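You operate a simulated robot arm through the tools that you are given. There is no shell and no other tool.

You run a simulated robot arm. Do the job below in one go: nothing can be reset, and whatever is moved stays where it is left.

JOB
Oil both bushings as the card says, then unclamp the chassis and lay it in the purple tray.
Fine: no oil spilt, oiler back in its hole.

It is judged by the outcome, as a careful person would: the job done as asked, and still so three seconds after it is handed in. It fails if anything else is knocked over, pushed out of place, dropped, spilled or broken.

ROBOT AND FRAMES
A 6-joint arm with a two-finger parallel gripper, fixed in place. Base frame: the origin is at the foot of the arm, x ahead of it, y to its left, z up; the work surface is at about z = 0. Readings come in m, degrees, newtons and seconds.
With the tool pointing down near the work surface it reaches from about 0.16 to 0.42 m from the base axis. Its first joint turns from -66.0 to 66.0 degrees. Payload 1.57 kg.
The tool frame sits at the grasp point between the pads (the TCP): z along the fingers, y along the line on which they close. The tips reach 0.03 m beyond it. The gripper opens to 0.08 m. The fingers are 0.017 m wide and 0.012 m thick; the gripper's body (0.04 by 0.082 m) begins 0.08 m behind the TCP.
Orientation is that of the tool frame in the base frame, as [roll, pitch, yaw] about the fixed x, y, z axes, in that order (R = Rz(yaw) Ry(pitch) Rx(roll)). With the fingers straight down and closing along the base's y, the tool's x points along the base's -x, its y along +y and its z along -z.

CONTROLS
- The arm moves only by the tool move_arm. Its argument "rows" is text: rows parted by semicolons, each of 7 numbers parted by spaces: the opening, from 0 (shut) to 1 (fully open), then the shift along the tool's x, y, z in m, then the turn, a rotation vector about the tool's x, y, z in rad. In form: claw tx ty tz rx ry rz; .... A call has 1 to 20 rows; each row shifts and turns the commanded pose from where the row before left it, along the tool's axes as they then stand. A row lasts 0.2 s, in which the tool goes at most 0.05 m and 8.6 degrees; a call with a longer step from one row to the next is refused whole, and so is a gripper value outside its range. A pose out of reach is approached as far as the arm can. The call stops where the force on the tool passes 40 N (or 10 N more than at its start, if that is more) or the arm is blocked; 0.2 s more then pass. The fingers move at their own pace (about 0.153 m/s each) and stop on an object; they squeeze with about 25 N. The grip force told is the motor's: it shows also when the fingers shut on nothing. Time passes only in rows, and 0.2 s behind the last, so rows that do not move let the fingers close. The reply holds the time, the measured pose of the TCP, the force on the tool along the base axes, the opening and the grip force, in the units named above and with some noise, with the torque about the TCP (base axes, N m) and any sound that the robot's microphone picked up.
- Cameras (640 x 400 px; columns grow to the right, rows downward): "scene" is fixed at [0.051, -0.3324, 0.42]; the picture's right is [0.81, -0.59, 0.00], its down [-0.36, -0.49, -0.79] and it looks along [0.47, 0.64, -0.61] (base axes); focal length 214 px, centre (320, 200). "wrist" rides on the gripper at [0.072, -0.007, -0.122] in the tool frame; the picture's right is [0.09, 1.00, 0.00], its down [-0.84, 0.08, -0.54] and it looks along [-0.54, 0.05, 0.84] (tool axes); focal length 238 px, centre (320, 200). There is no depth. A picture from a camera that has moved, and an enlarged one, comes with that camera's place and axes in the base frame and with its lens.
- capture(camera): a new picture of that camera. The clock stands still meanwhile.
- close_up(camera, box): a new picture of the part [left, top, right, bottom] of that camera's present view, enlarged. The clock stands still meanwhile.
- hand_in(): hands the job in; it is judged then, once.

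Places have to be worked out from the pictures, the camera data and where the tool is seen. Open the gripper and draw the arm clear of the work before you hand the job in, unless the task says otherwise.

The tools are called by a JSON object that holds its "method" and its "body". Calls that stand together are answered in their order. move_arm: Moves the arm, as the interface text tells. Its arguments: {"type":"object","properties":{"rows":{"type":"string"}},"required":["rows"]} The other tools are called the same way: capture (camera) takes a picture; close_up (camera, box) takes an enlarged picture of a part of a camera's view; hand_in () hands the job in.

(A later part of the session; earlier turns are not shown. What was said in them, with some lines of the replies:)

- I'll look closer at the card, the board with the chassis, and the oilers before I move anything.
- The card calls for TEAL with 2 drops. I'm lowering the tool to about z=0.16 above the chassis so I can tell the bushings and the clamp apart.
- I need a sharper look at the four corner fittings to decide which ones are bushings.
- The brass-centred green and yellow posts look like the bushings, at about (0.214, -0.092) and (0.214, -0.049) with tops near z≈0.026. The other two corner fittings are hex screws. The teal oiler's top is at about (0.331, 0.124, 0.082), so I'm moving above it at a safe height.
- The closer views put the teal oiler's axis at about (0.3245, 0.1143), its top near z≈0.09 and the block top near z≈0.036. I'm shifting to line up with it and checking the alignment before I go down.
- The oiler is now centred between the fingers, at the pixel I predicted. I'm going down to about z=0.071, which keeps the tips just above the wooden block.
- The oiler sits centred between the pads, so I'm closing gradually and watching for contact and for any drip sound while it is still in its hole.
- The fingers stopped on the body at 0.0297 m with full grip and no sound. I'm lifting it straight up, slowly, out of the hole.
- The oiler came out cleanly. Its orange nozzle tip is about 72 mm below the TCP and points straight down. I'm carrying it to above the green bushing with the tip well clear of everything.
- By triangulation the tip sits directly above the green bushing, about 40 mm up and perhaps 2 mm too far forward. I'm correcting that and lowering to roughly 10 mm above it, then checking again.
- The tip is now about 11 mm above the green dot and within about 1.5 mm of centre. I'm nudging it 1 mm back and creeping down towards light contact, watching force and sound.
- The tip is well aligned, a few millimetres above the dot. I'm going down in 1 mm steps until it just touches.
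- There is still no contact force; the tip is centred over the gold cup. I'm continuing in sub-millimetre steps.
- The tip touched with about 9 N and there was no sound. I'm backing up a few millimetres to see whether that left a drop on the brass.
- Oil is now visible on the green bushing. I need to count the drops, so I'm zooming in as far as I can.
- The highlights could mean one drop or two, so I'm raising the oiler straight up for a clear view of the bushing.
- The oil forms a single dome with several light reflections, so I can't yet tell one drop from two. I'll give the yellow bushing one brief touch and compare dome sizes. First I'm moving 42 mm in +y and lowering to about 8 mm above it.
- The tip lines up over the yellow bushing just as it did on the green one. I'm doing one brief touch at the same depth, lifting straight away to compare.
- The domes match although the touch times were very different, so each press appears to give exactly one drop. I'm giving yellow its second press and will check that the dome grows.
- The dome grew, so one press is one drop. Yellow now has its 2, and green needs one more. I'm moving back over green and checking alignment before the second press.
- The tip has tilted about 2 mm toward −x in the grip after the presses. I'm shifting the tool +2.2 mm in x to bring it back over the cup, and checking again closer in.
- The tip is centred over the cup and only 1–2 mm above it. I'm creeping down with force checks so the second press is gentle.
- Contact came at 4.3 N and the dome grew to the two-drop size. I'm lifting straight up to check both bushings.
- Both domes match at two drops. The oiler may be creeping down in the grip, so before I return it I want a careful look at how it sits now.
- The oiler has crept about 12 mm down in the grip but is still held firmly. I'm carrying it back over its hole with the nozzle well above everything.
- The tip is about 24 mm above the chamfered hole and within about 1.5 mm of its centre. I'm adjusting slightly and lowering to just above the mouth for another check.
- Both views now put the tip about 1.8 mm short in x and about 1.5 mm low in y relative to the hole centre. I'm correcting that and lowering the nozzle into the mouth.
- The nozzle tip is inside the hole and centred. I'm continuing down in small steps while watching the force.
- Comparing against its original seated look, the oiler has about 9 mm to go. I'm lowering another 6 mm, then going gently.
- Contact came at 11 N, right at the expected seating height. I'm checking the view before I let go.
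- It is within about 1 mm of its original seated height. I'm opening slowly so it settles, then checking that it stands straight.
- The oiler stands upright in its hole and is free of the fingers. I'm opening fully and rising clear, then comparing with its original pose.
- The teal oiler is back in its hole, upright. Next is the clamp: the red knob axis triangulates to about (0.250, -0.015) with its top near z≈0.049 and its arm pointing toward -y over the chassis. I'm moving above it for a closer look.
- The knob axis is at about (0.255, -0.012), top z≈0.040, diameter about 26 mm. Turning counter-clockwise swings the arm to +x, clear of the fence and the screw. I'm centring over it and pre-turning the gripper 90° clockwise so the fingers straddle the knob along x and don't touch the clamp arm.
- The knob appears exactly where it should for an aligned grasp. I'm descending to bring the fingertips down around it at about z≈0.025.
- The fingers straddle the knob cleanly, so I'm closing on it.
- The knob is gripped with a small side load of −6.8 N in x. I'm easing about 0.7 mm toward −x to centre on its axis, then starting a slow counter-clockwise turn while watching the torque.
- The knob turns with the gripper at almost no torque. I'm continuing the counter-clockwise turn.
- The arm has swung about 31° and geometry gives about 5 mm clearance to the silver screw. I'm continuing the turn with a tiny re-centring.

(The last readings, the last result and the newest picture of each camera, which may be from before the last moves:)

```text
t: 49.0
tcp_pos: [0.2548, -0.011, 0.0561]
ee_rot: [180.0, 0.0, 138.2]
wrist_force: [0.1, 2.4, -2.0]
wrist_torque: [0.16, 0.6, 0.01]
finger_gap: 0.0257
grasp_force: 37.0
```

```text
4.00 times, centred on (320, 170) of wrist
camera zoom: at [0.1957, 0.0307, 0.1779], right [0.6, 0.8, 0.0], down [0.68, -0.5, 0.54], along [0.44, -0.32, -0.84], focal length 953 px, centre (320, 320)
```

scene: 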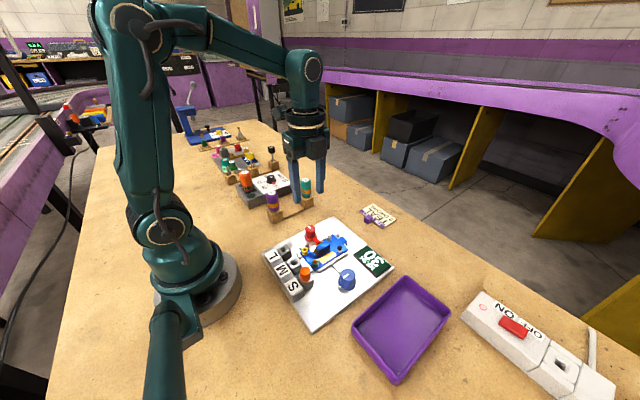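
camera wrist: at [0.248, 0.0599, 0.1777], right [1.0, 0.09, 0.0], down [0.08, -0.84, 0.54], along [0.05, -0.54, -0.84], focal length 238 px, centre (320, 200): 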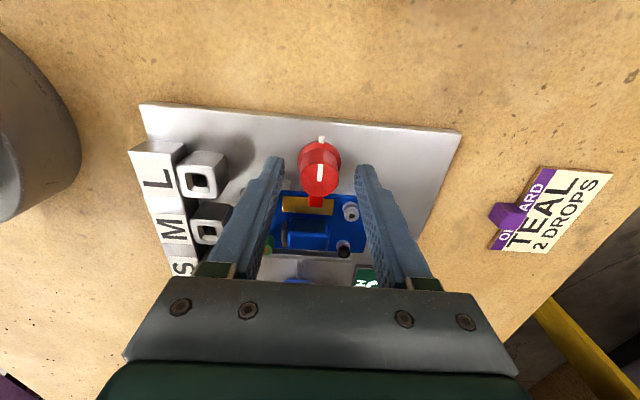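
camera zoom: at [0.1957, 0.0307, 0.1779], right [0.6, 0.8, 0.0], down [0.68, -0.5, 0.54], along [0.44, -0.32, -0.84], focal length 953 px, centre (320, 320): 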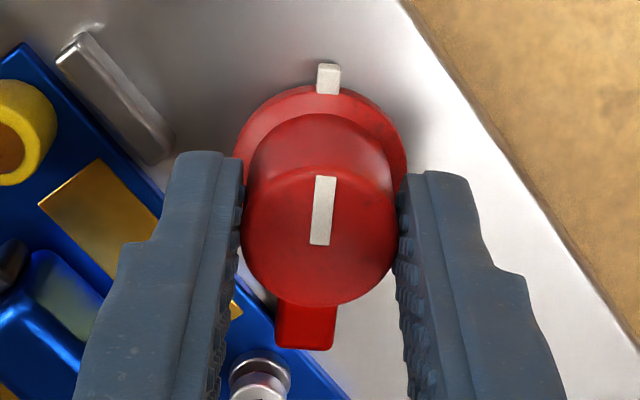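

The arm has passed the screw cleanly. I'm completing the turn to about 90°, watching for a stop.

{"method": "move_arm", "body": {"rows": "0.2 0 0 0 0 0 -0.1; 0.2 0 0 0 0 0 -0.1; 0.2 0 0 0 0 0 -0.1; 0.2 0 0 0 0 0 -0.1; 0.2 0 0 0 0 0 0"}}

{"method": "close_up", "body": {"camera": "wrist", "box": [260, 120, 380, 220]}}

```text
t: 50.2
tcp_pos: [0.2531, -0.0128, 0.057]
ee_rot: [-179.9, 0.0, 161.1]
wrist_force: [-6.0, 0.9, 3.5]
wrist_torque: [0.2, -0.35, 0.01]
finger_gap: 0.0257
grasp_force: 36.6
```

```text
4.00 times, centred on (320, 170) of wrist
camera zoom: at [0.1833, 0.0045, 0.1779], right [0.24, 0.97, 0.0], down [0.82, -0.2, 0.54], along [0.53, -0.13, -0.84], focal length 953 px, centre (320, 320)
```

zoom: 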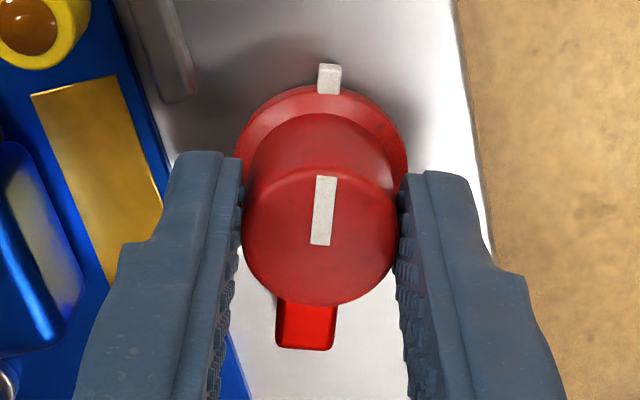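

{"method": "move_arm", "body": {"rows": "0.2 0 0 0 0 0 -0.1; 0.2 0 0 0 0 0 -0.1; 0.2 0 0 0 0 0 -0.1; 0.2 0 0 0 0 0 -0.03; 0.2 0 0 0 0 0 0"}}

{"method": "close_up", "body": {"camera": "wrist", "box": [260, 120, 380, 220]}}

{"method": "close_up", "body": {"camera": "scene", "box": [280, 205, 360, 275]}}

```text
t: 51.4
tcp_pos: [0.2537, -0.0124, 0.0579]
ee_rot: [-179.9, -0.1, 179.9]
wrist_force: [-4.4, -17.0, 8.8]
wrist_torque: [-0.1, 0.07, -0.06]
finger_gap: 0.0255
grasp_force: 36.5
```

```text
4.00 times, centred on (320, 170) of wrist
camera zoom: at [0.1816, -0.0192, 0.1778], right [-0.09, 1.0, 0.0], down [0.84, 0.08, 0.54], along [0.54, 0.05, -0.84], focal length 953 px, centre (320, 320)
```

zoom: 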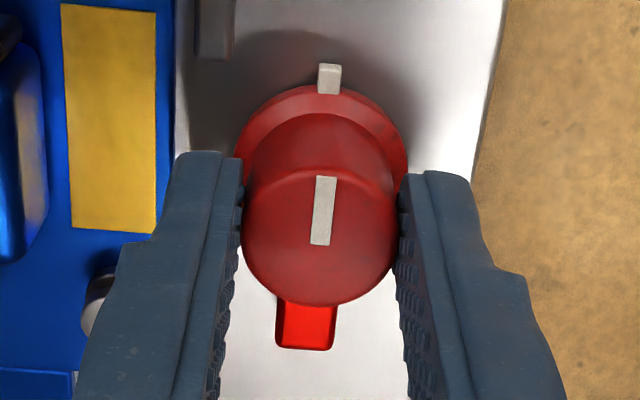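

```text
5.71 times, centred on (320, 240) of scene
camera zoom: at [0.051, -0.3324, 0.42], right [0.81, -0.59, 0.0], down [-0.36, -0.49, -0.79], along [0.47, 0.64, -0.61], focal length 1226 px, centre (320, -29)
```

zoom: 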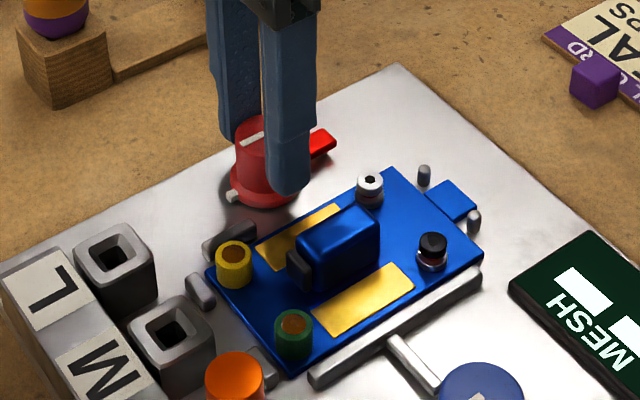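

The clamp arm now points to +x, fully off the chassis. I'm relieving the 17 N side load with a small −y shift, then opening just enough and lifting away.

{"method": "move_arm", "body": {"rows": "0.2 0 -0.0012 0 0 0 0; 0.35 0 0 0 0 0 0; 0.45 0 0 0 0 0 0; 0.5 0 0 0 0 0 0; 0.5 0 0 -0.02 0 0 0; 0.5 0 0 -0.03 0 0 0; 0.5 0 0 -0.03 0 0 0; 0.5 0 0 -0.03 0 0 0; 0.5 0 0 0 0 0 0"}}

{"method": "capture", "body": {"camera": "scene"}}

{"method": "capture", "body": {"camera": "wrist"}}

{"method": "close_up", "body": {"camera": "scene", "box": [280, 205, 360, 275]}}

```text
t: 53.4
tcp_pos: [0.2549, -0.0145, 0.1681]
ee_rot: [180.0, 0.0, -180.0]
wrist_force: [0.6, 0.4, -0.5]
wrist_torque: [-0.01, 0.01, 0.01]
finger_gap: 0.04
grasp_force: 0.1
```

```text
taken
```

scene: 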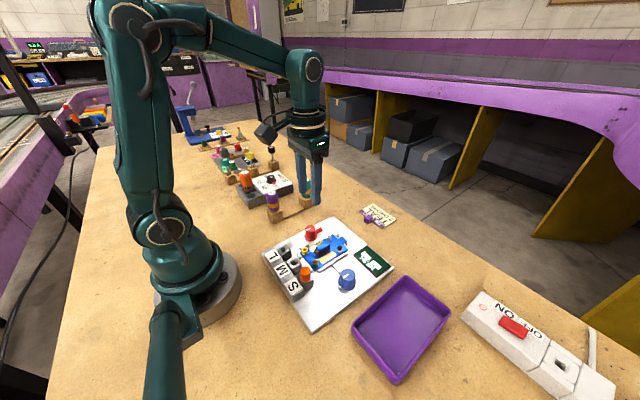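

```text
taken
camera wrist: at [0.1819, -0.0206, 0.2882], right [-0.09, 1.0, 0.0], down [0.84, 0.08, 0.54], along [0.54, 0.05, -0.84], focal length 238 px, centre (320, 200)
```

wrist: 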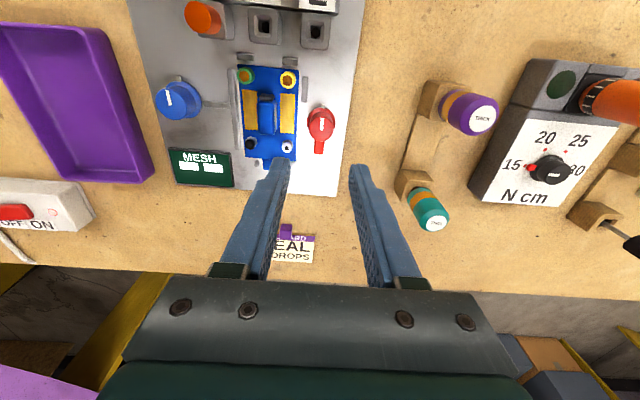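

```text
5.71 times, centred on (320, 240) of scene
camera zoom: at [0.051, -0.3324, 0.42], right [0.81, -0.59, 0.0], down [-0.36, -0.49, -0.79], along [0.47, 0.64, -0.61], focal length 1226 px, centre (320, -29)
```

zoom: 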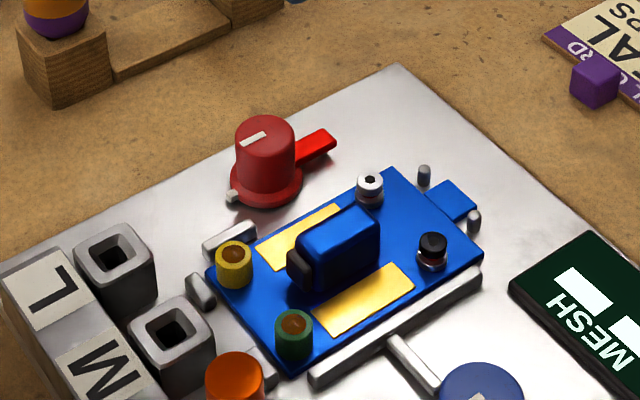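

The clamp stays open and the mesh display now shows dashes. Next I need to locate the motor block on the chassis, which is the natural handle, so I'm moving above it for a view.

{"method": "move_arm", "body": {"rows": "0.6 0.003 -0.019 0 0 0 0; 0.6 0.003 -0.019 0 0 0 0; 0.6 0.003 -0.019 0 0 0 0; 0.6 0 0 0 0 0 0"}}

{"method": "close_up", "body": {"camera": "wrist", "box": [250, 70, 390, 170]}}

{"method": "close_up", "body": {"camera": "scene", "box": [300, 220, 360, 275]}}

{"method": "capture", "body": {"camera": "wrist"}}

```text
t: 54.4
tcp_pos: [0.2452, -0.0698, 0.1669]
ee_rot: [180.0, 0.0, 179.9]
wrist_force: [0.5, 0.0, -0.3]
wrist_torque: [0.0, -0.01, 0.03]
finger_gap: 0.048
grasp_force: 0.0
```

```text
4.00 times, centred on (320, 120) of wrist
camera zoom: at [0.1725, -0.0775, 0.2876], right [-0.09, 1.0, 0.0], down [0.84, 0.08, 0.54], along [0.54, 0.05, -0.84], focal length 953 px, centre (320, 520)
```

zoom: 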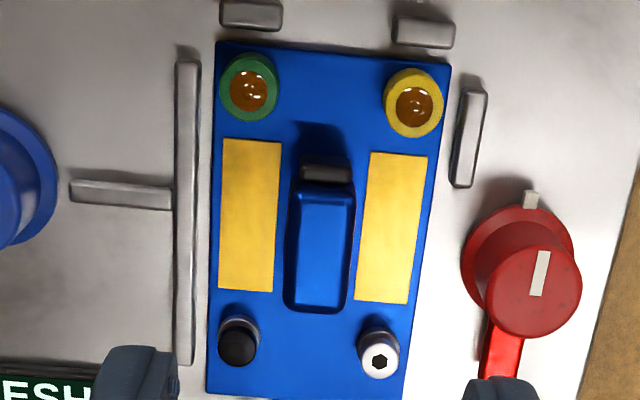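

```text
7.27 times, centred on (330, 248) of scene
camera zoom: at [0.051, -0.3324, 0.42], right [0.81, -0.59, 0.0], down [-0.36, -0.49, -0.79], along [0.47, 0.64, -0.61], focal length 1560 px, centre (247, -146)
```

zoom: 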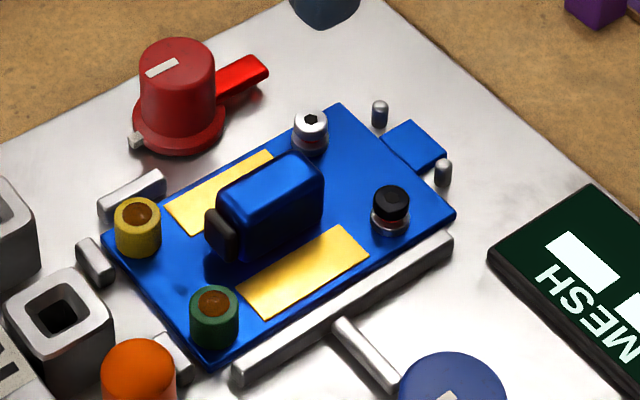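

```text
taken
camera wrist: at [0.1725, -0.0775, 0.2876], right [-0.09, 1.0, 0.0], down [0.84, 0.08, 0.54], along [0.54, 0.05, -0.84], focal length 238 px, centre (320, 200)
```

wrist: 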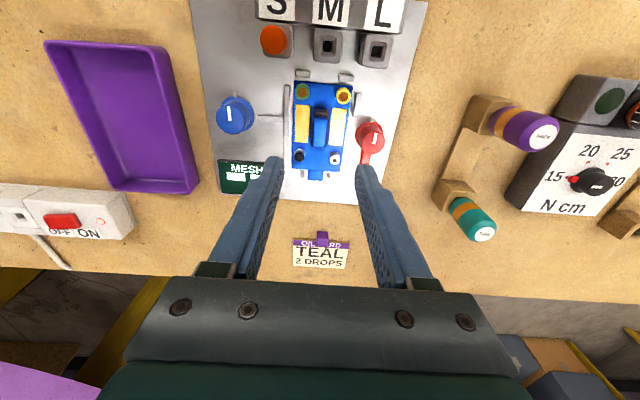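

The motor block is about 16 mm wide and centred near (0.249, -0.0705), top z≈0.037, close to the chassis's own centre. I'm lining up with a narrower opening to miss the rail and going down over it.

{"method": "move_arm", "body": {"rows": "0.45 -0.004 0 0 0 0 0; 0.45 0 0 0.03 0 0 0; 0.45 0 0 0.03 0 0 0; 0.45 0 0 0.02 0 0 0; 0.45 0 0 0.012 0 0 0; 0.45 0 0 0 0 0 0"}}

{"method": "close_up", "body": {"camera": "scene", "box": [290, 200, 370, 275]}}

{"method": "close_up", "body": {"camera": "wrist", "box": [240, 100, 400, 220]}}

```text
t: 55.8
tcp_pos: [0.2495, -0.0693, 0.0756]
ee_rot: [180.0, 0.1, 179.9]
wrist_force: [0.2, -0.2, -0.6]
wrist_torque: [-0.03, 0.01, -0.02]
finger_gap: 0.0361
grasp_force: 0.1
```

```text
5.33 times, centred on (330, 238) of scene
camera zoom: at [0.051, -0.3324, 0.42], right [0.81, -0.59, 0.0], down [-0.36, -0.49, -0.79], along [0.47, 0.64, -0.61], focal length 1144 px, centre (267, 0)
```

zoom: 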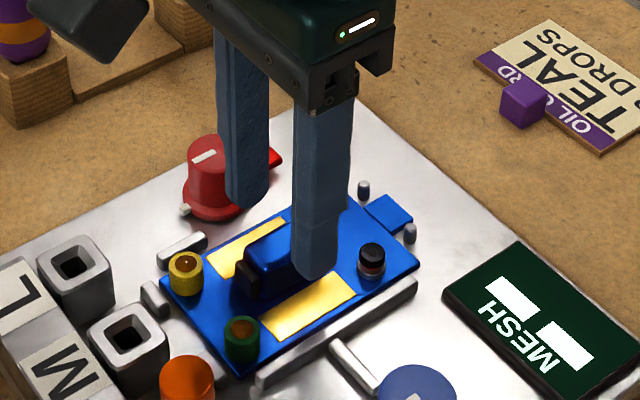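

```text
3.33 times, centred on (320, 160) of wrist
camera zoom: at [0.1762, -0.0769, 0.1955], right [-0.09, 1.0, 0.0], down [0.84, 0.08, 0.54], along [0.54, 0.05, -0.84], focal length 794 px, centre (320, 333)
```

zoom: 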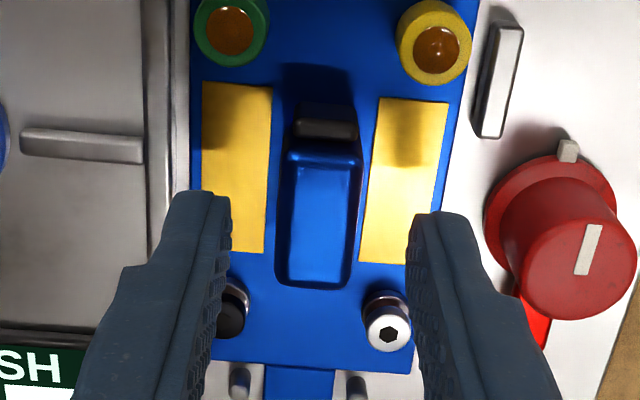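

The block is centred between the fingers. I'm going down another 16 mm and checking fingertip clearance above the gold plates.

{"method": "move_arm", "body": {"rows": "0.45 0 0 0.008 0 0 0; 0.45 0 0 0.008 0 0 0; 0.45 0 0 0 0 0 0"}}

{"method": "close_up", "body": {"camera": "scene", "box": [300, 220, 360, 275]}}

```text
t: 56.6
tcp_pos: [0.249, -0.0697, 0.0579]
ee_rot: [-180.0, 0.1, -179.9]
wrist_force: [-0.8, 0.3, -0.3]
wrist_torque: [-0.02, -0.02, 0.0]
finger_gap: 0.0363
grasp_force: 0.1
```

```text
7.27 times, centred on (330, 248) of scene
camera zoom: at [0.051, -0.3324, 0.42], right [0.81, -0.59, 0.0], down [-0.36, -0.49, -0.79], along [0.47, 0.64, -0.61], focal length 1560 px, centre (247, -146)
```

zoom: 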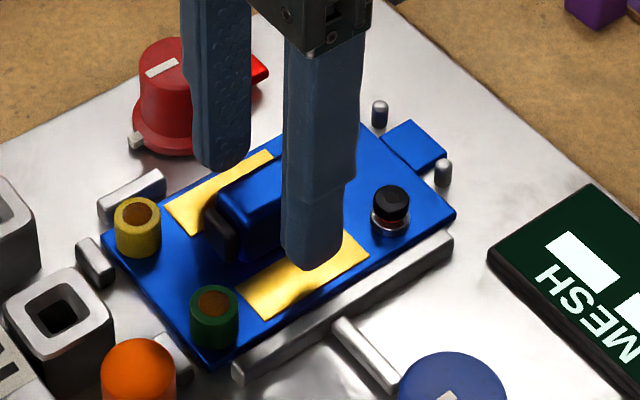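

The fingertips are about 12 mm above the chassis plate. I'm going down 7 mm more and closing gently on the motor block.

{"method": "move_arm", "body": {"rows": "0.45 0 0 0.004 0 0 0; 0.45 0 0 0.003 0 0 0; 0.35 0 0 0 0 0 0; 0.25 0 0 0 0 0 0; 0.15 0 0 0 0 0 0; 0.1 0 0 0 0 0 0; 0.1 0 0 0 0 0 0"}}

{"method": "close_up", "body": {"camera": "wrist", "box": [240, 100, 400, 220]}}

{"method": "close_up", "body": {"camera": "scene", "box": [300, 220, 360, 275]}}

```text
t: 58.2
tcp_pos: [0.2498, -0.0697, 0.0516]
ee_rot: [-180.0, -0.1, 179.8]
wrist_force: [0.4, 0.8, 0.5]
wrist_torque: [0.0, -0.02, -0.02]
finger_gap: 0.0174
grasp_force: 24.8
```

```text
3.33 times, centred on (320, 160) of wrist
camera zoom: at [0.1767, -0.0771, 0.1728], right [-0.09, 1.0, 0.0], down [0.84, 0.08, 0.54], along [0.54, 0.05, -0.84], focal length 794 px, centre (320, 333)
```

zoom: 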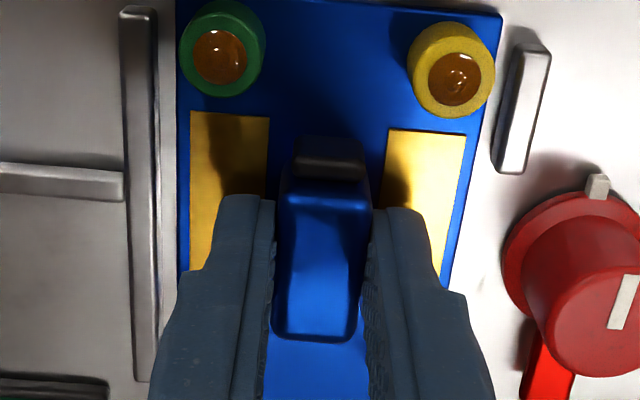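

```text
7.27 times, centred on (330, 248) of scene
camera zoom: at [0.051, -0.3324, 0.42], right [0.81, -0.59, 0.0], down [-0.36, -0.49, -0.79], along [0.47, 0.64, -0.61], focal length 1560 px, centre (247, -146)
```

zoom: 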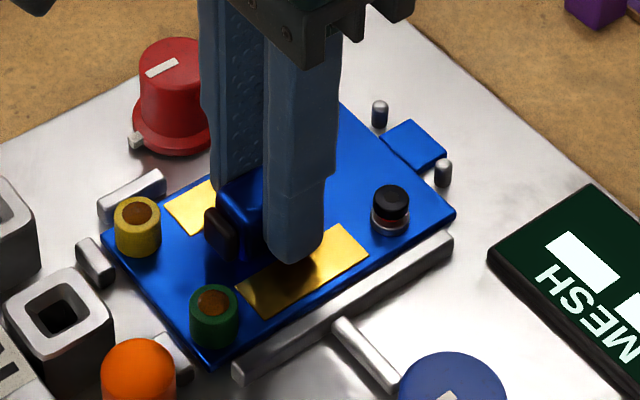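

The motor block is firmly held at a gap of 17.4 mm and the oil is undisturbed. I'm lifting a little first to check that the chassis comes up level and free.

{"method": "move_arm", "body": {"rows": "0.1 0 0 -0.003 0 0 0; 0.1 0 0 -0.005 0 0 0; 0.1 0 0 -0.006 0 0 0; 0.1 0 0 0 0 0 0"}}

{"method": "close_up", "body": {"camera": "scene", "box": [295, 210, 365, 275]}}

{"method": "close_up", "body": {"camera": "wrist", "box": [240, 100, 400, 220]}}

```text
t: 59.2
tcp_pos: [0.2493, -0.0703, 0.066]
ee_rot: [180.0, 0.2, 179.9]
wrist_force: [-0.7, 0.3, -0.7]
wrist_torque: [0.0, 0.03, 0.02]
finger_gap: 0.0176
grasp_force: 24.9
```

```text
6.15 times, centred on (330, 242) of scene
camera zoom: at [0.051, -0.3324, 0.42], right [0.81, -0.59, 0.0], down [-0.36, -0.49, -0.79], along [0.47, 0.64, -0.61], focal length 1320 px, centre (258, -62)
```

zoom: 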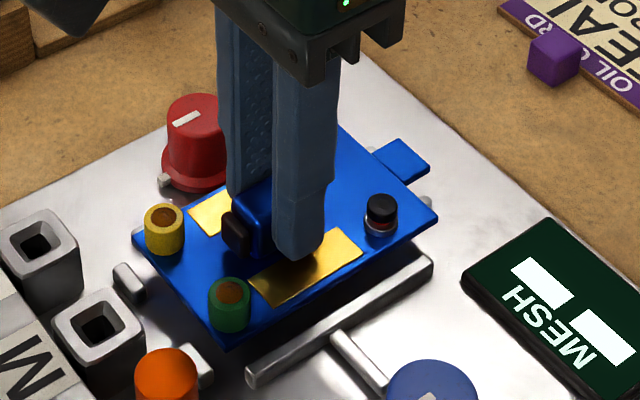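

```text
3.33 times, centred on (320, 160) of wrist
camera zoom: at [0.1768, -0.077, 0.1865], right [-0.09, 1.0, 0.0], down [0.84, 0.08, 0.54], along [0.54, 0.05, -0.84], focal length 794 px, centre (320, 333)
```

zoom: 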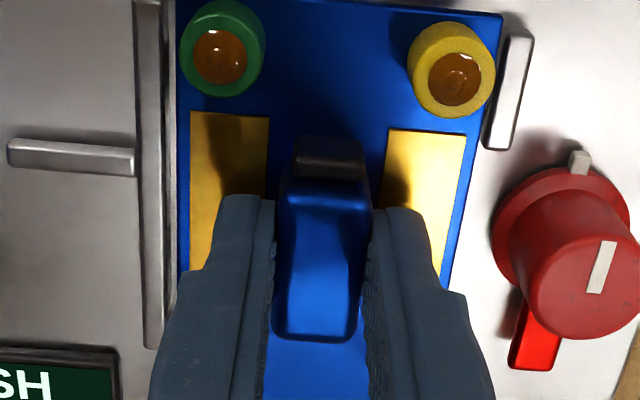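

The chassis is free and level. I'm taking a precise look at the tray before moving over it.

{"method": "close_up", "body": {"camera": "scene", "box": [340, 265, 465, 390]}}

```text
3.20 times, centred on (402, 328) of scene
camera zoom: at [0.051, -0.3324, 0.42], right [0.81, -0.59, 0.0], down [-0.36, -0.49, -0.79], along [0.47, 0.64, -0.61], focal length 686 px, centre (56, -208)
```

zoom: 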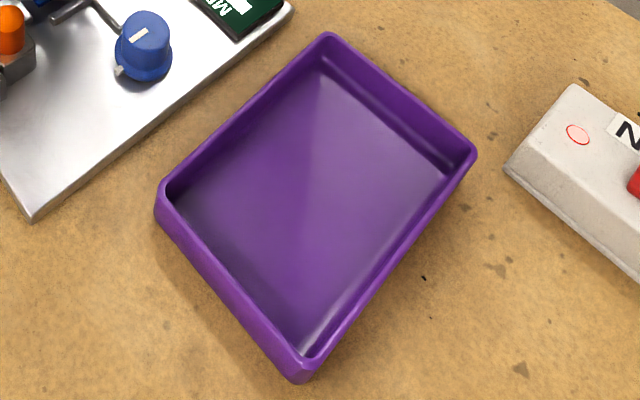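

The tray spans about x 0.19–0.35 and y −0.33 to −0.23, centred near (0.269, −0.278). I'm lifting the chassis higher and carrying it level over the tray at a smooth pace.

{"method": "move_arm", "body": {"rows": "0.1 0 0 -0.012 0 0 0; 0.1 0 0 -0.018 0 0 0; 0.1 0 0 -0.016 0 0 0; 0.1 0 0 -0.01 0 0 0; 0.1 -0.0005 -0.0093 0 0 0 0; 0.1 -0.001 -0.018 0 0 0 0; 0.1 -0.001 -0.02 0 0 0 0; 0.1 -0.001 -0.02 0 0 0 0; 0.1 -0.001 -0.02 0 0 0 0; 0.1 -0.001 -0.02 0 0 0 0; 0.1 -0.001 -0.02 0 0 0 0; 0.1 -0.001 -0.02 0 0 0 0; 0.1 -0.001 -0.02 0 0 0 0; 0.1 -0.001 -0.018 0 0 0 0; 0.1 -0.0010 -0.014 0 0 0 0; 0.1 -0.0005 -0.008 0 0 0 0; 0.1 0 0 0 0 0 0"}}

{"method": "capture", "body": {"camera": "scene"}}

{"method": "capture", "body": {"camera": "wrist"}}

```text
t: 62.8
tcp_pos: [0.2603, -0.2776, 0.1233]
ee_rot: [-180.0, 0.0, 180.0]
wrist_force: [0.4, -0.7, -0.9]
wrist_torque: [-0.03, 0.04, 0.0]
finger_gap: 0.0173
grasp_force: 24.9
```

```text
taken
```

scene: 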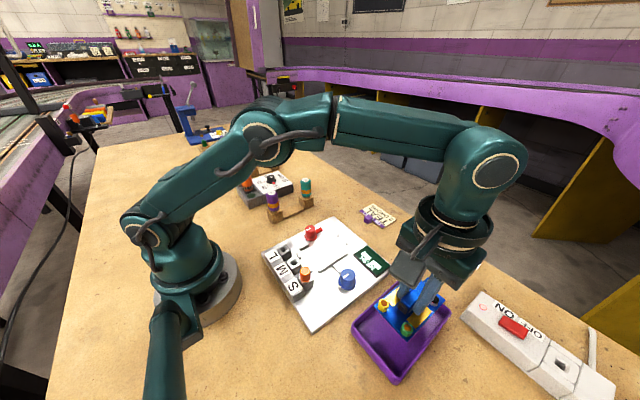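

```text
taken
camera wrist: at [0.1873, -0.2847, 0.2432], right [-0.09, 1.0, 0.0], down [0.84, 0.08, 0.54], along [0.54, 0.05, -0.84], focal length 238 px, centre (320, 200)
```

wrist: 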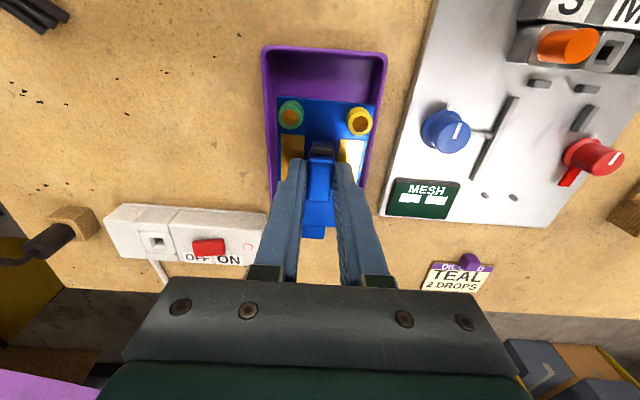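

The chassis is level and centred over the tray, with its bushings in the same place in the wrist view, so there's no slip. I'm lowering it inside the rim.

{"method": "move_arm", "body": {"rows": "0.1 0 0 0.01 0 0 0; 0.1 0 0 0.015 0 0 0; 0.1 0 0 0.015 0 0 0; 0.1 0 0 0.012 0 0 0; 0.1 0 0 0.006 0 0 0; 0.1 0 0 0 0 0 0"}}

{"method": "close_up", "body": {"camera": "scene", "box": [340, 265, 465, 390]}}

{"method": "close_up", "body": {"camera": "wrist", "box": [220, 50, 420, 250]}}

```text
t: 64.2
tcp_pos: [0.2613, -0.2767, 0.0642]
ee_rot: [180.0, 0.1, 179.9]
wrist_force: [0.4, 0.3, -0.7]
wrist_torque: [-0.02, 0.01, -0.03]
finger_gap: 0.0173
grasp_force: 25.3
```

```text
3.20 times, centred on (402, 328) of scene
camera zoom: at [0.051, -0.3324, 0.42], right [0.81, -0.59, 0.0], down [-0.36, -0.49, -0.79], along [0.47, 0.64, -0.61], focal length 686 px, centre (56, -208)
```

zoom: 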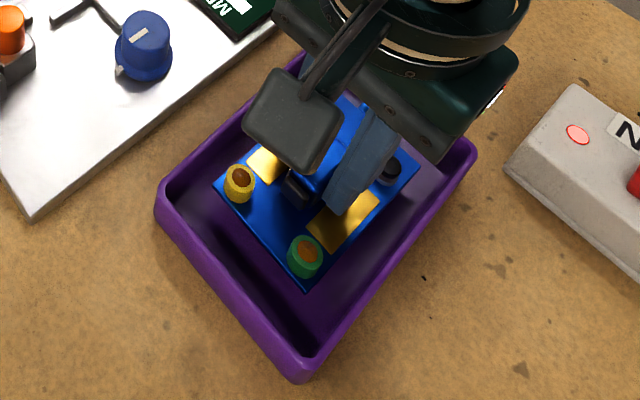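

```text
2.00 times, centred on (320, 150) of wrist
camera zoom: at [0.1876, -0.2849, 0.1849], right [-0.09, 1.0, 0.0], down [0.84, 0.08, 0.54], along [0.54, 0.05, -0.84], focal length 477 px, centre (320, 300)
```

zoom: 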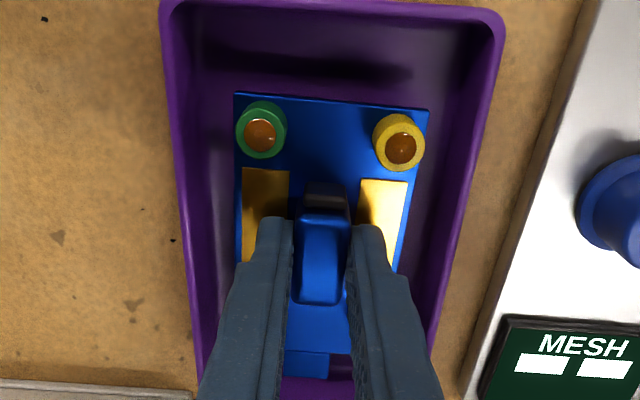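

The chassis is inside the rim, with about 10 mm clearance at the front tab and 18 mm at the rear. I'm shifting it 4 mm back to balance that and lowering towards the floor.

{"method": "move_arm", "body": {"rows": "0.1 0.004 0 0 0 0 0; 0.1 0 0 0.004 0 0 0; 0.1 0 0 0.004 0 0 0; 0.1 0 0 0 0 0 0"}}

{"method": "close_up", "body": {"camera": "scene", "box": [350, 275, 455, 380]}}

```text
t: 65.2
tcp_pos: [0.2571, -0.278, 0.0548]
ee_rot: [-180.0, 0.0, 179.9]
wrist_force: [1.2, 0.1, -1.2]
wrist_torque: [0.02, 0.01, 0.01]
finger_gap: 0.0174
grasp_force: 25.0
```

```text
3.81 times, centred on (402, 328) of scene
camera zoom: at [0.051, -0.3324, 0.42], right [0.81, -0.59, 0.0], down [-0.36, -0.49, -0.79], along [0.47, 0.64, -0.61], focal length 817 px, centre (6, -286)
```

zoom: 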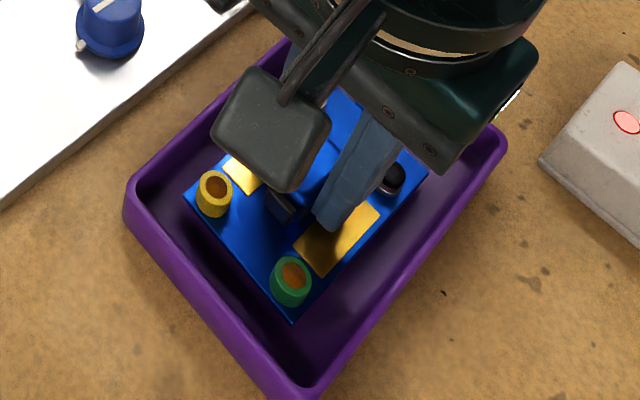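

{"method": "move_arm", "body": {"rows": "0.1 0 0 0.002 0 0 0; 0.1 0 0 0.002 0 0 0; 0.1 0 0 0.001 0 0 0"}}

```text
t: 66.0
tcp_pos: [0.2556, -0.2779, 0.0515]
ee_rot: [180.0, 0.0, 180.0]
wrist_force: [0.7, 0.5, -1.5]
wrist_torque: [0.0, 0.02, -0.03]
finger_gap: 0.0172
grasp_force: 24.6
```

No contact yet at TCP z≈0.050. I'm continuing in 1 mm steps and checking the force.

{"method": "move_arm", "body": {"rows": "0.1 0 0 0.001 0 0 0; 0.1 0 0 0.001 0 0 0"}}

```text
t: 66.6
tcp_pos: [0.2571, -0.2756, 0.0493]
ee_rot: [-180.0, -0.1, 180.0]
wrist_force: [0.3, -0.1, -1.4]
wrist_torque: [0.0, 0.0, 0.04]
finger_gap: 0.0175
grasp_force: 24.6
```

{"method": "move_arm", "body": {"rows": "0.1 0 0 0.001 0 0 0; 0.1 0 0 0.001 0 0 0"}}

{"method": "close_up", "body": {"camera": "scene", "box": [350, 275, 455, 380]}}

```text
t: 67.2
tcp_pos: [0.2564, -0.2778, 0.0466]
ee_rot: [180.0, 0.0, 179.9]
wrist_force: [0.2, 0.8, -1.5]
wrist_torque: [0.01, 0.0, 0.01]
finger_gap: 0.0176
grasp_force: 25.0
```

```text
3.81 times, centred on (402, 328) of scene
camera zoom: at [0.051, -0.3324, 0.42], right [0.81, -0.59, 0.0], down [-0.36, -0.49, -0.79], along [0.47, 0.64, -0.61], focal length 817 px, centre (6, -286)
```

zoom: 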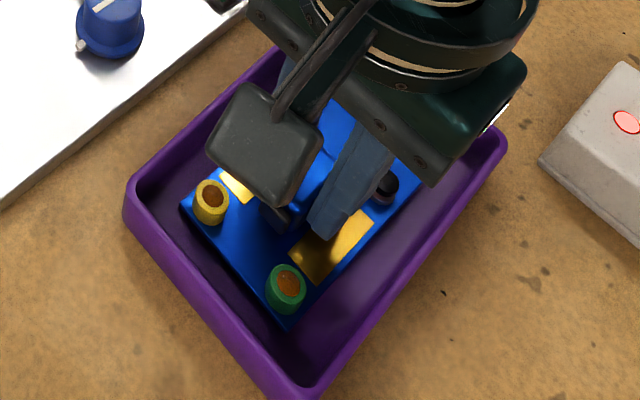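

{"method": "move_arm", "body": {"rows": "0.1 0 0 0.001 0 0 0; 0.1 0 0 0.001 0 0 0"}}

```text
t: 67.8
tcp_pos: [0.2559, -0.2769, 0.0452]
ee_rot: [-180.0, 0.0, 180.0]
wrist_force: [0.5, -0.3, 0.6]
wrist_torque: [-0.05, -0.05, -0.03]
finger_gap: 0.0173
grasp_force: 25.1
```

The force went from −1.5 N to about +0.6 N, so the chassis is starting to rest on the floor. One more tiny step to confirm.

{"method": "move_arm", "body": {"rows": "0.1 0 0 0.0007 0 0 0; 0.1 0 0 0 0 0 0"}}

{"method": "close_up", "body": {"camera": "scene", "box": [350, 275, 455, 380]}}

{"method": "close_up", "body": {"camera": "wrist", "box": [220, 50, 420, 250]}}

```text
t: 68.4
tcp_pos: [0.2562, -0.2773, 0.0447]
ee_rot: [-180.0, 0.1, 180.0]
wrist_force: [-2.8, 4.5, 13.8]
wrist_torque: [0.17, -0.02, 0.04]
finger_gap: 0.0172
grasp_force: 24.6
```

```text
3.81 times, centred on (402, 328) of scene
camera zoom: at [0.051, -0.3323, 0.42], right [0.81, -0.59, 0.0], down [-0.36, -0.49, -0.79], along [0.47, 0.64, -0.61], focal length 817 px, centre (6, -286)
```

zoom: 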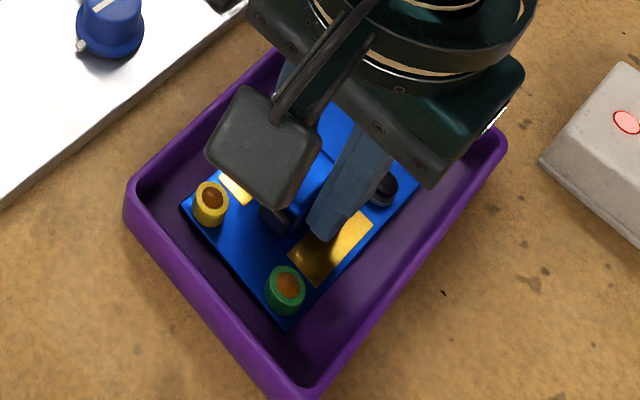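

```text
2.00 times, centred on (320, 150) of wrist
camera zoom: at [0.1835, -0.2844, 0.1655], right [-0.09, 1.0, 0.0], down [0.84, 0.08, 0.54], along [0.54, 0.05, -0.84], focal length 477 px, centre (320, 300)
```

zoom: 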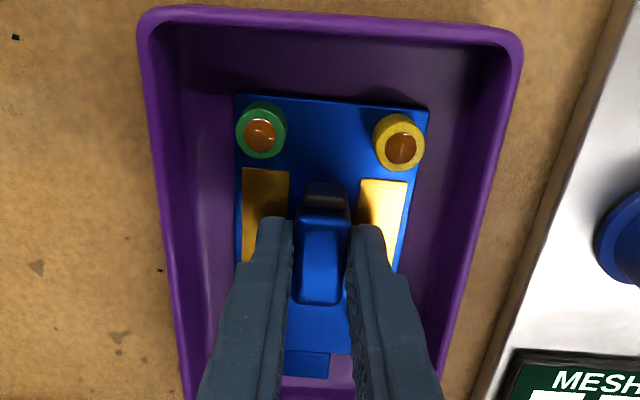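

The chassis rests flat on the tray floor at 14 N contact. I'm relieving the pressure slightly, opening gently, and rising straight up.

{"method": "move_arm", "body": {"rows": "0.1 0 0 -0.0006 0 0 0; 0.24 0 0 0 0 0 0; 0.3 0 0 0 0 0 0; 0.4 0 0 0 0 0 0; 0.45 0 0 0 0 0 0; 0.45 0 0 -0.01 0 0 0; 0.45 0 0 -0.02 0 0 0; 0.45 0 0 -0.03 0 0 0; 0.45 0 0 -0.03 0 0 0; 0.45 0 0 -0.03 0 0 0; 0.45 0 0 0 0 0 0"}}

{"method": "capture", "body": {"camera": "wrist"}}

{"method": "capture", "body": {"camera": "scene"}}

```text
t: 70.8
tcp_pos: [0.2579, -0.2764, 0.1645]
ee_rot: [179.9, -0.1, 179.9]
wrist_force: [-0.3, 0.0, 0.5]
wrist_torque: [-0.02, 0.02, -0.02]
finger_gap: 0.0358
grasp_force: 0.0
```

```text
taken
camera wrist: at [0.1838, -0.2839, 0.2858], right [-0.09, 1.0, 0.0], down [0.84, 0.08, 0.54], along [0.54, 0.05, -0.84], focal length 238 px, centre (320, 200)
```

wrist: 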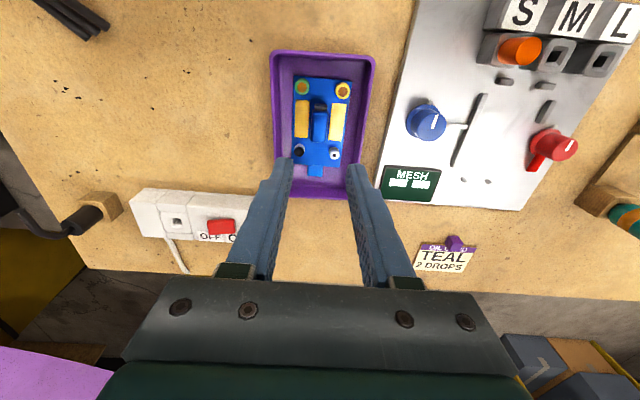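

```text
taken
```

scene: 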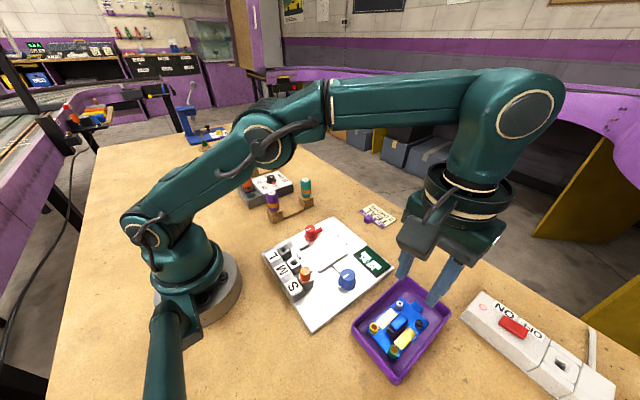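

The chassis lies flat in the tray. I'm inspecting the oil on the bushings, the empty fixture for drips, and the oiler in its hole.

{"method": "close_up", "body": {"camera": "wrist", "box": [270, 50, 380, 130]}}

{"method": "close_up", "body": {"camera": "scene", "box": [260, 210, 400, 335]}}

{"method": "close_up", "body": {"camera": "scene", "box": [250, 165, 330, 225]}}

{"method": "close_up", "body": {"camera": "scene", "box": [345, 270, 460, 385]}}

```text
5.00 times, centred on (325, 90) of wrist
camera zoom: at [0.1838, -0.2839, 0.2858], right [-0.09, 1.0, 0.0], down [0.84, 0.08, 0.54], along [0.54, 0.05, -0.84], focal length 1192 px, centre (295, 750)
```

zoom: 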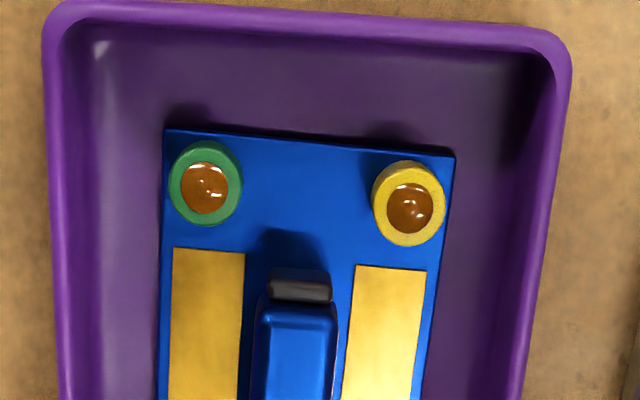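

```text
3.20 times, centred on (330, 272) of scene
camera zoom: at [0.051, -0.3324, 0.42], right [0.81, -0.59, 0.0], down [-0.36, -0.49, -0.79], along [0.47, 0.64, -0.61], focal length 686 px, centre (288, -32)
```

zoom: 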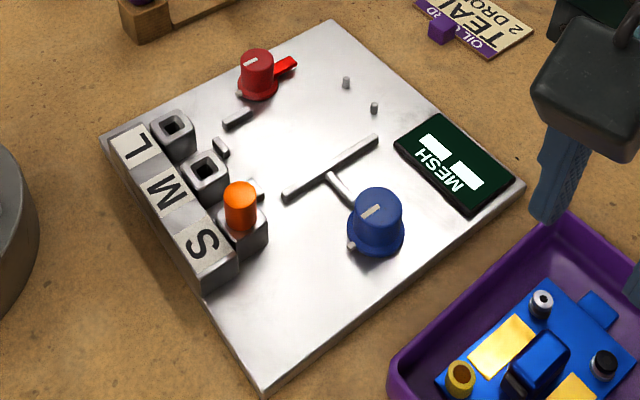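

```text
6.67 times, centred on (290, 195) of scene
camera zoom: at [0.051, -0.3324, 0.42], right [0.81, -0.59, 0.0], down [-0.36, -0.49, -0.79], along [0.47, 0.64, -0.61], focal length 1430 px, centre (520, 233)
```

zoom: 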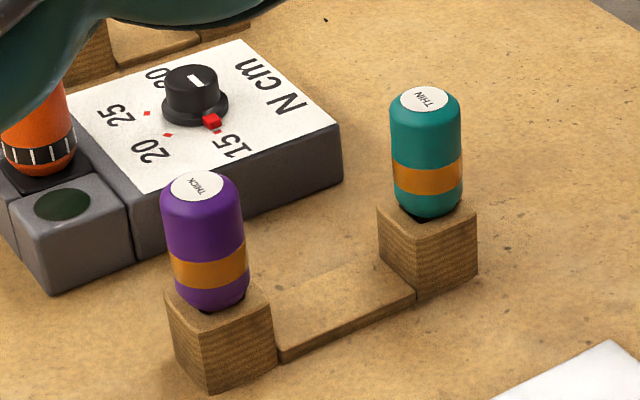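

```text
3.48 times, centred on (402, 328) of scene
camera zoom: at [0.051, -0.3324, 0.42], right [0.81, -0.59, 0.0], down [-0.36, -0.49, -0.79], along [0.47, 0.64, -0.61], focal length 746 px, centre (33, -244)
```

zoom: 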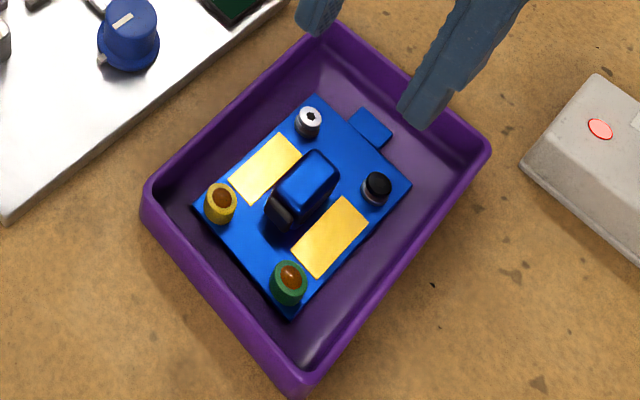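

Everything checks out: two-drop domes are intact on both bushings, there is no oil on the fixture or tray, and the teal oiler is seated upright. I'm opening the gripper and drawing the arm up to its clear starting pose.

{"method": "move_arm", "body": {"rows": "0.7 0 0 -0.02 0 0 0; 1 0 0 -0.025 0 0 0; 1 0 0 -0.025 0 0 0; 1 0 0 -0.025 0 0 0; 1 0.004 0.0208 0 0 0 0; 1 0.004 0.0208 0 0 0 0; 1 0.004 0.0208 0 0 0 0; 1 0.004 0.0208 0 0 0 0; 1 0.004 0.0208 0 0 0 0; 1 0.004 0.0208 0 0 0 0; 1 0.004 0.0208 0 0 0 0; 1 0.004 0.0208 0 0 0 0; 1 0.004 0.0208 0 0 0 0; 1 0.002 0.0208 0 0 0 0; 1 0 0 0 0 0 0; 1 0 0 0 0 0 0"}}

{"method": "capture", "body": {"camera": "scene"}}

{"method": "capture", "body": {"camera": "wrist"}}

```text
t: 74.2
tcp_pos: [0.2029, -0.0541, 0.2251]
ee_rot: [-180.0, 0.1, 180.0]
wrist_force: [0.6, 0.5, 0.8]
wrist_torque: [-0.01, -0.01, 0.03]
finger_gap: 0.0799
grasp_force: 0.1
out of reach, approached as far as the arm can: row 2, 3, 4
```

```text
taken
```

scene: 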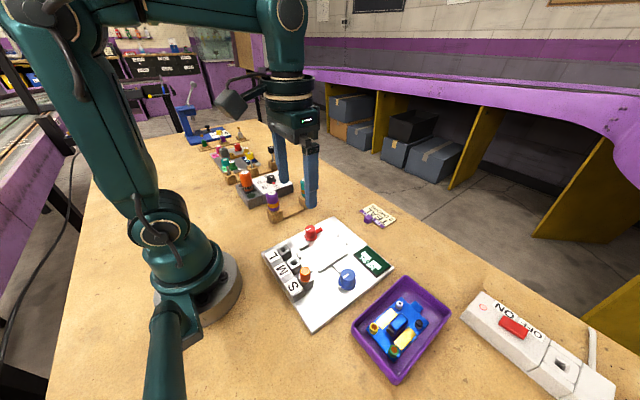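

```text
taken
camera wrist: at [0.1295, -0.0615, 0.3461], right [-0.09, 1.0, 0.0], down [0.84, 0.08, 0.54], along [0.54, 0.05, -0.84], focal length 238 px, centre (320, 200)
```

wrist: 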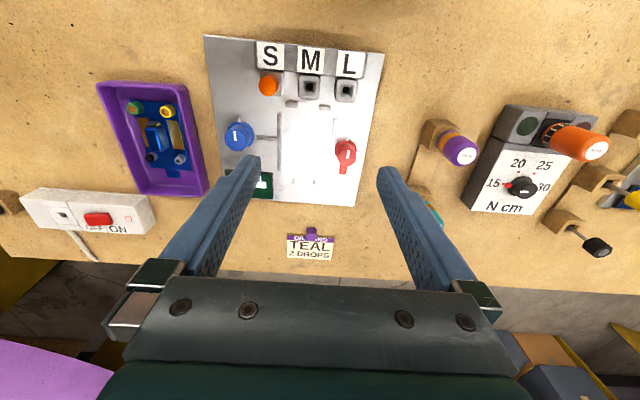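

The arm is clear and the gripper is open. The chassis lies in the tray, the oiler is back in its hole, and nothing else has moved, so I'm handing in.

{"method": "hand_in", "body": {}}

```text
The job is handed in.
```

The job is done and handed in; I haven't seen the verdict.

- **Oiling:** the card said TEAL, 2 drops. I took the green and yellow brass-centred posts to be the bushings and gave each two drops from the teal oiler. The final pictures show matching domes on both, with no oil on the fixture or in the tray.
- **Oiler:** it is back upright in its hole, sitting about 2 mm off its original spot.
- **Chassis:** I turned the red clamp a quarter turn anticlockwise, clear of the chassis. Then I lifted the chassis by its motor block and laid it flat in the purple tray. The MESH display changed from 30 to dashes once the clamp was open.
- **Finish:** the gripper is open and the arm is drawn up clear. Nothing else looks moved in the last pictures.
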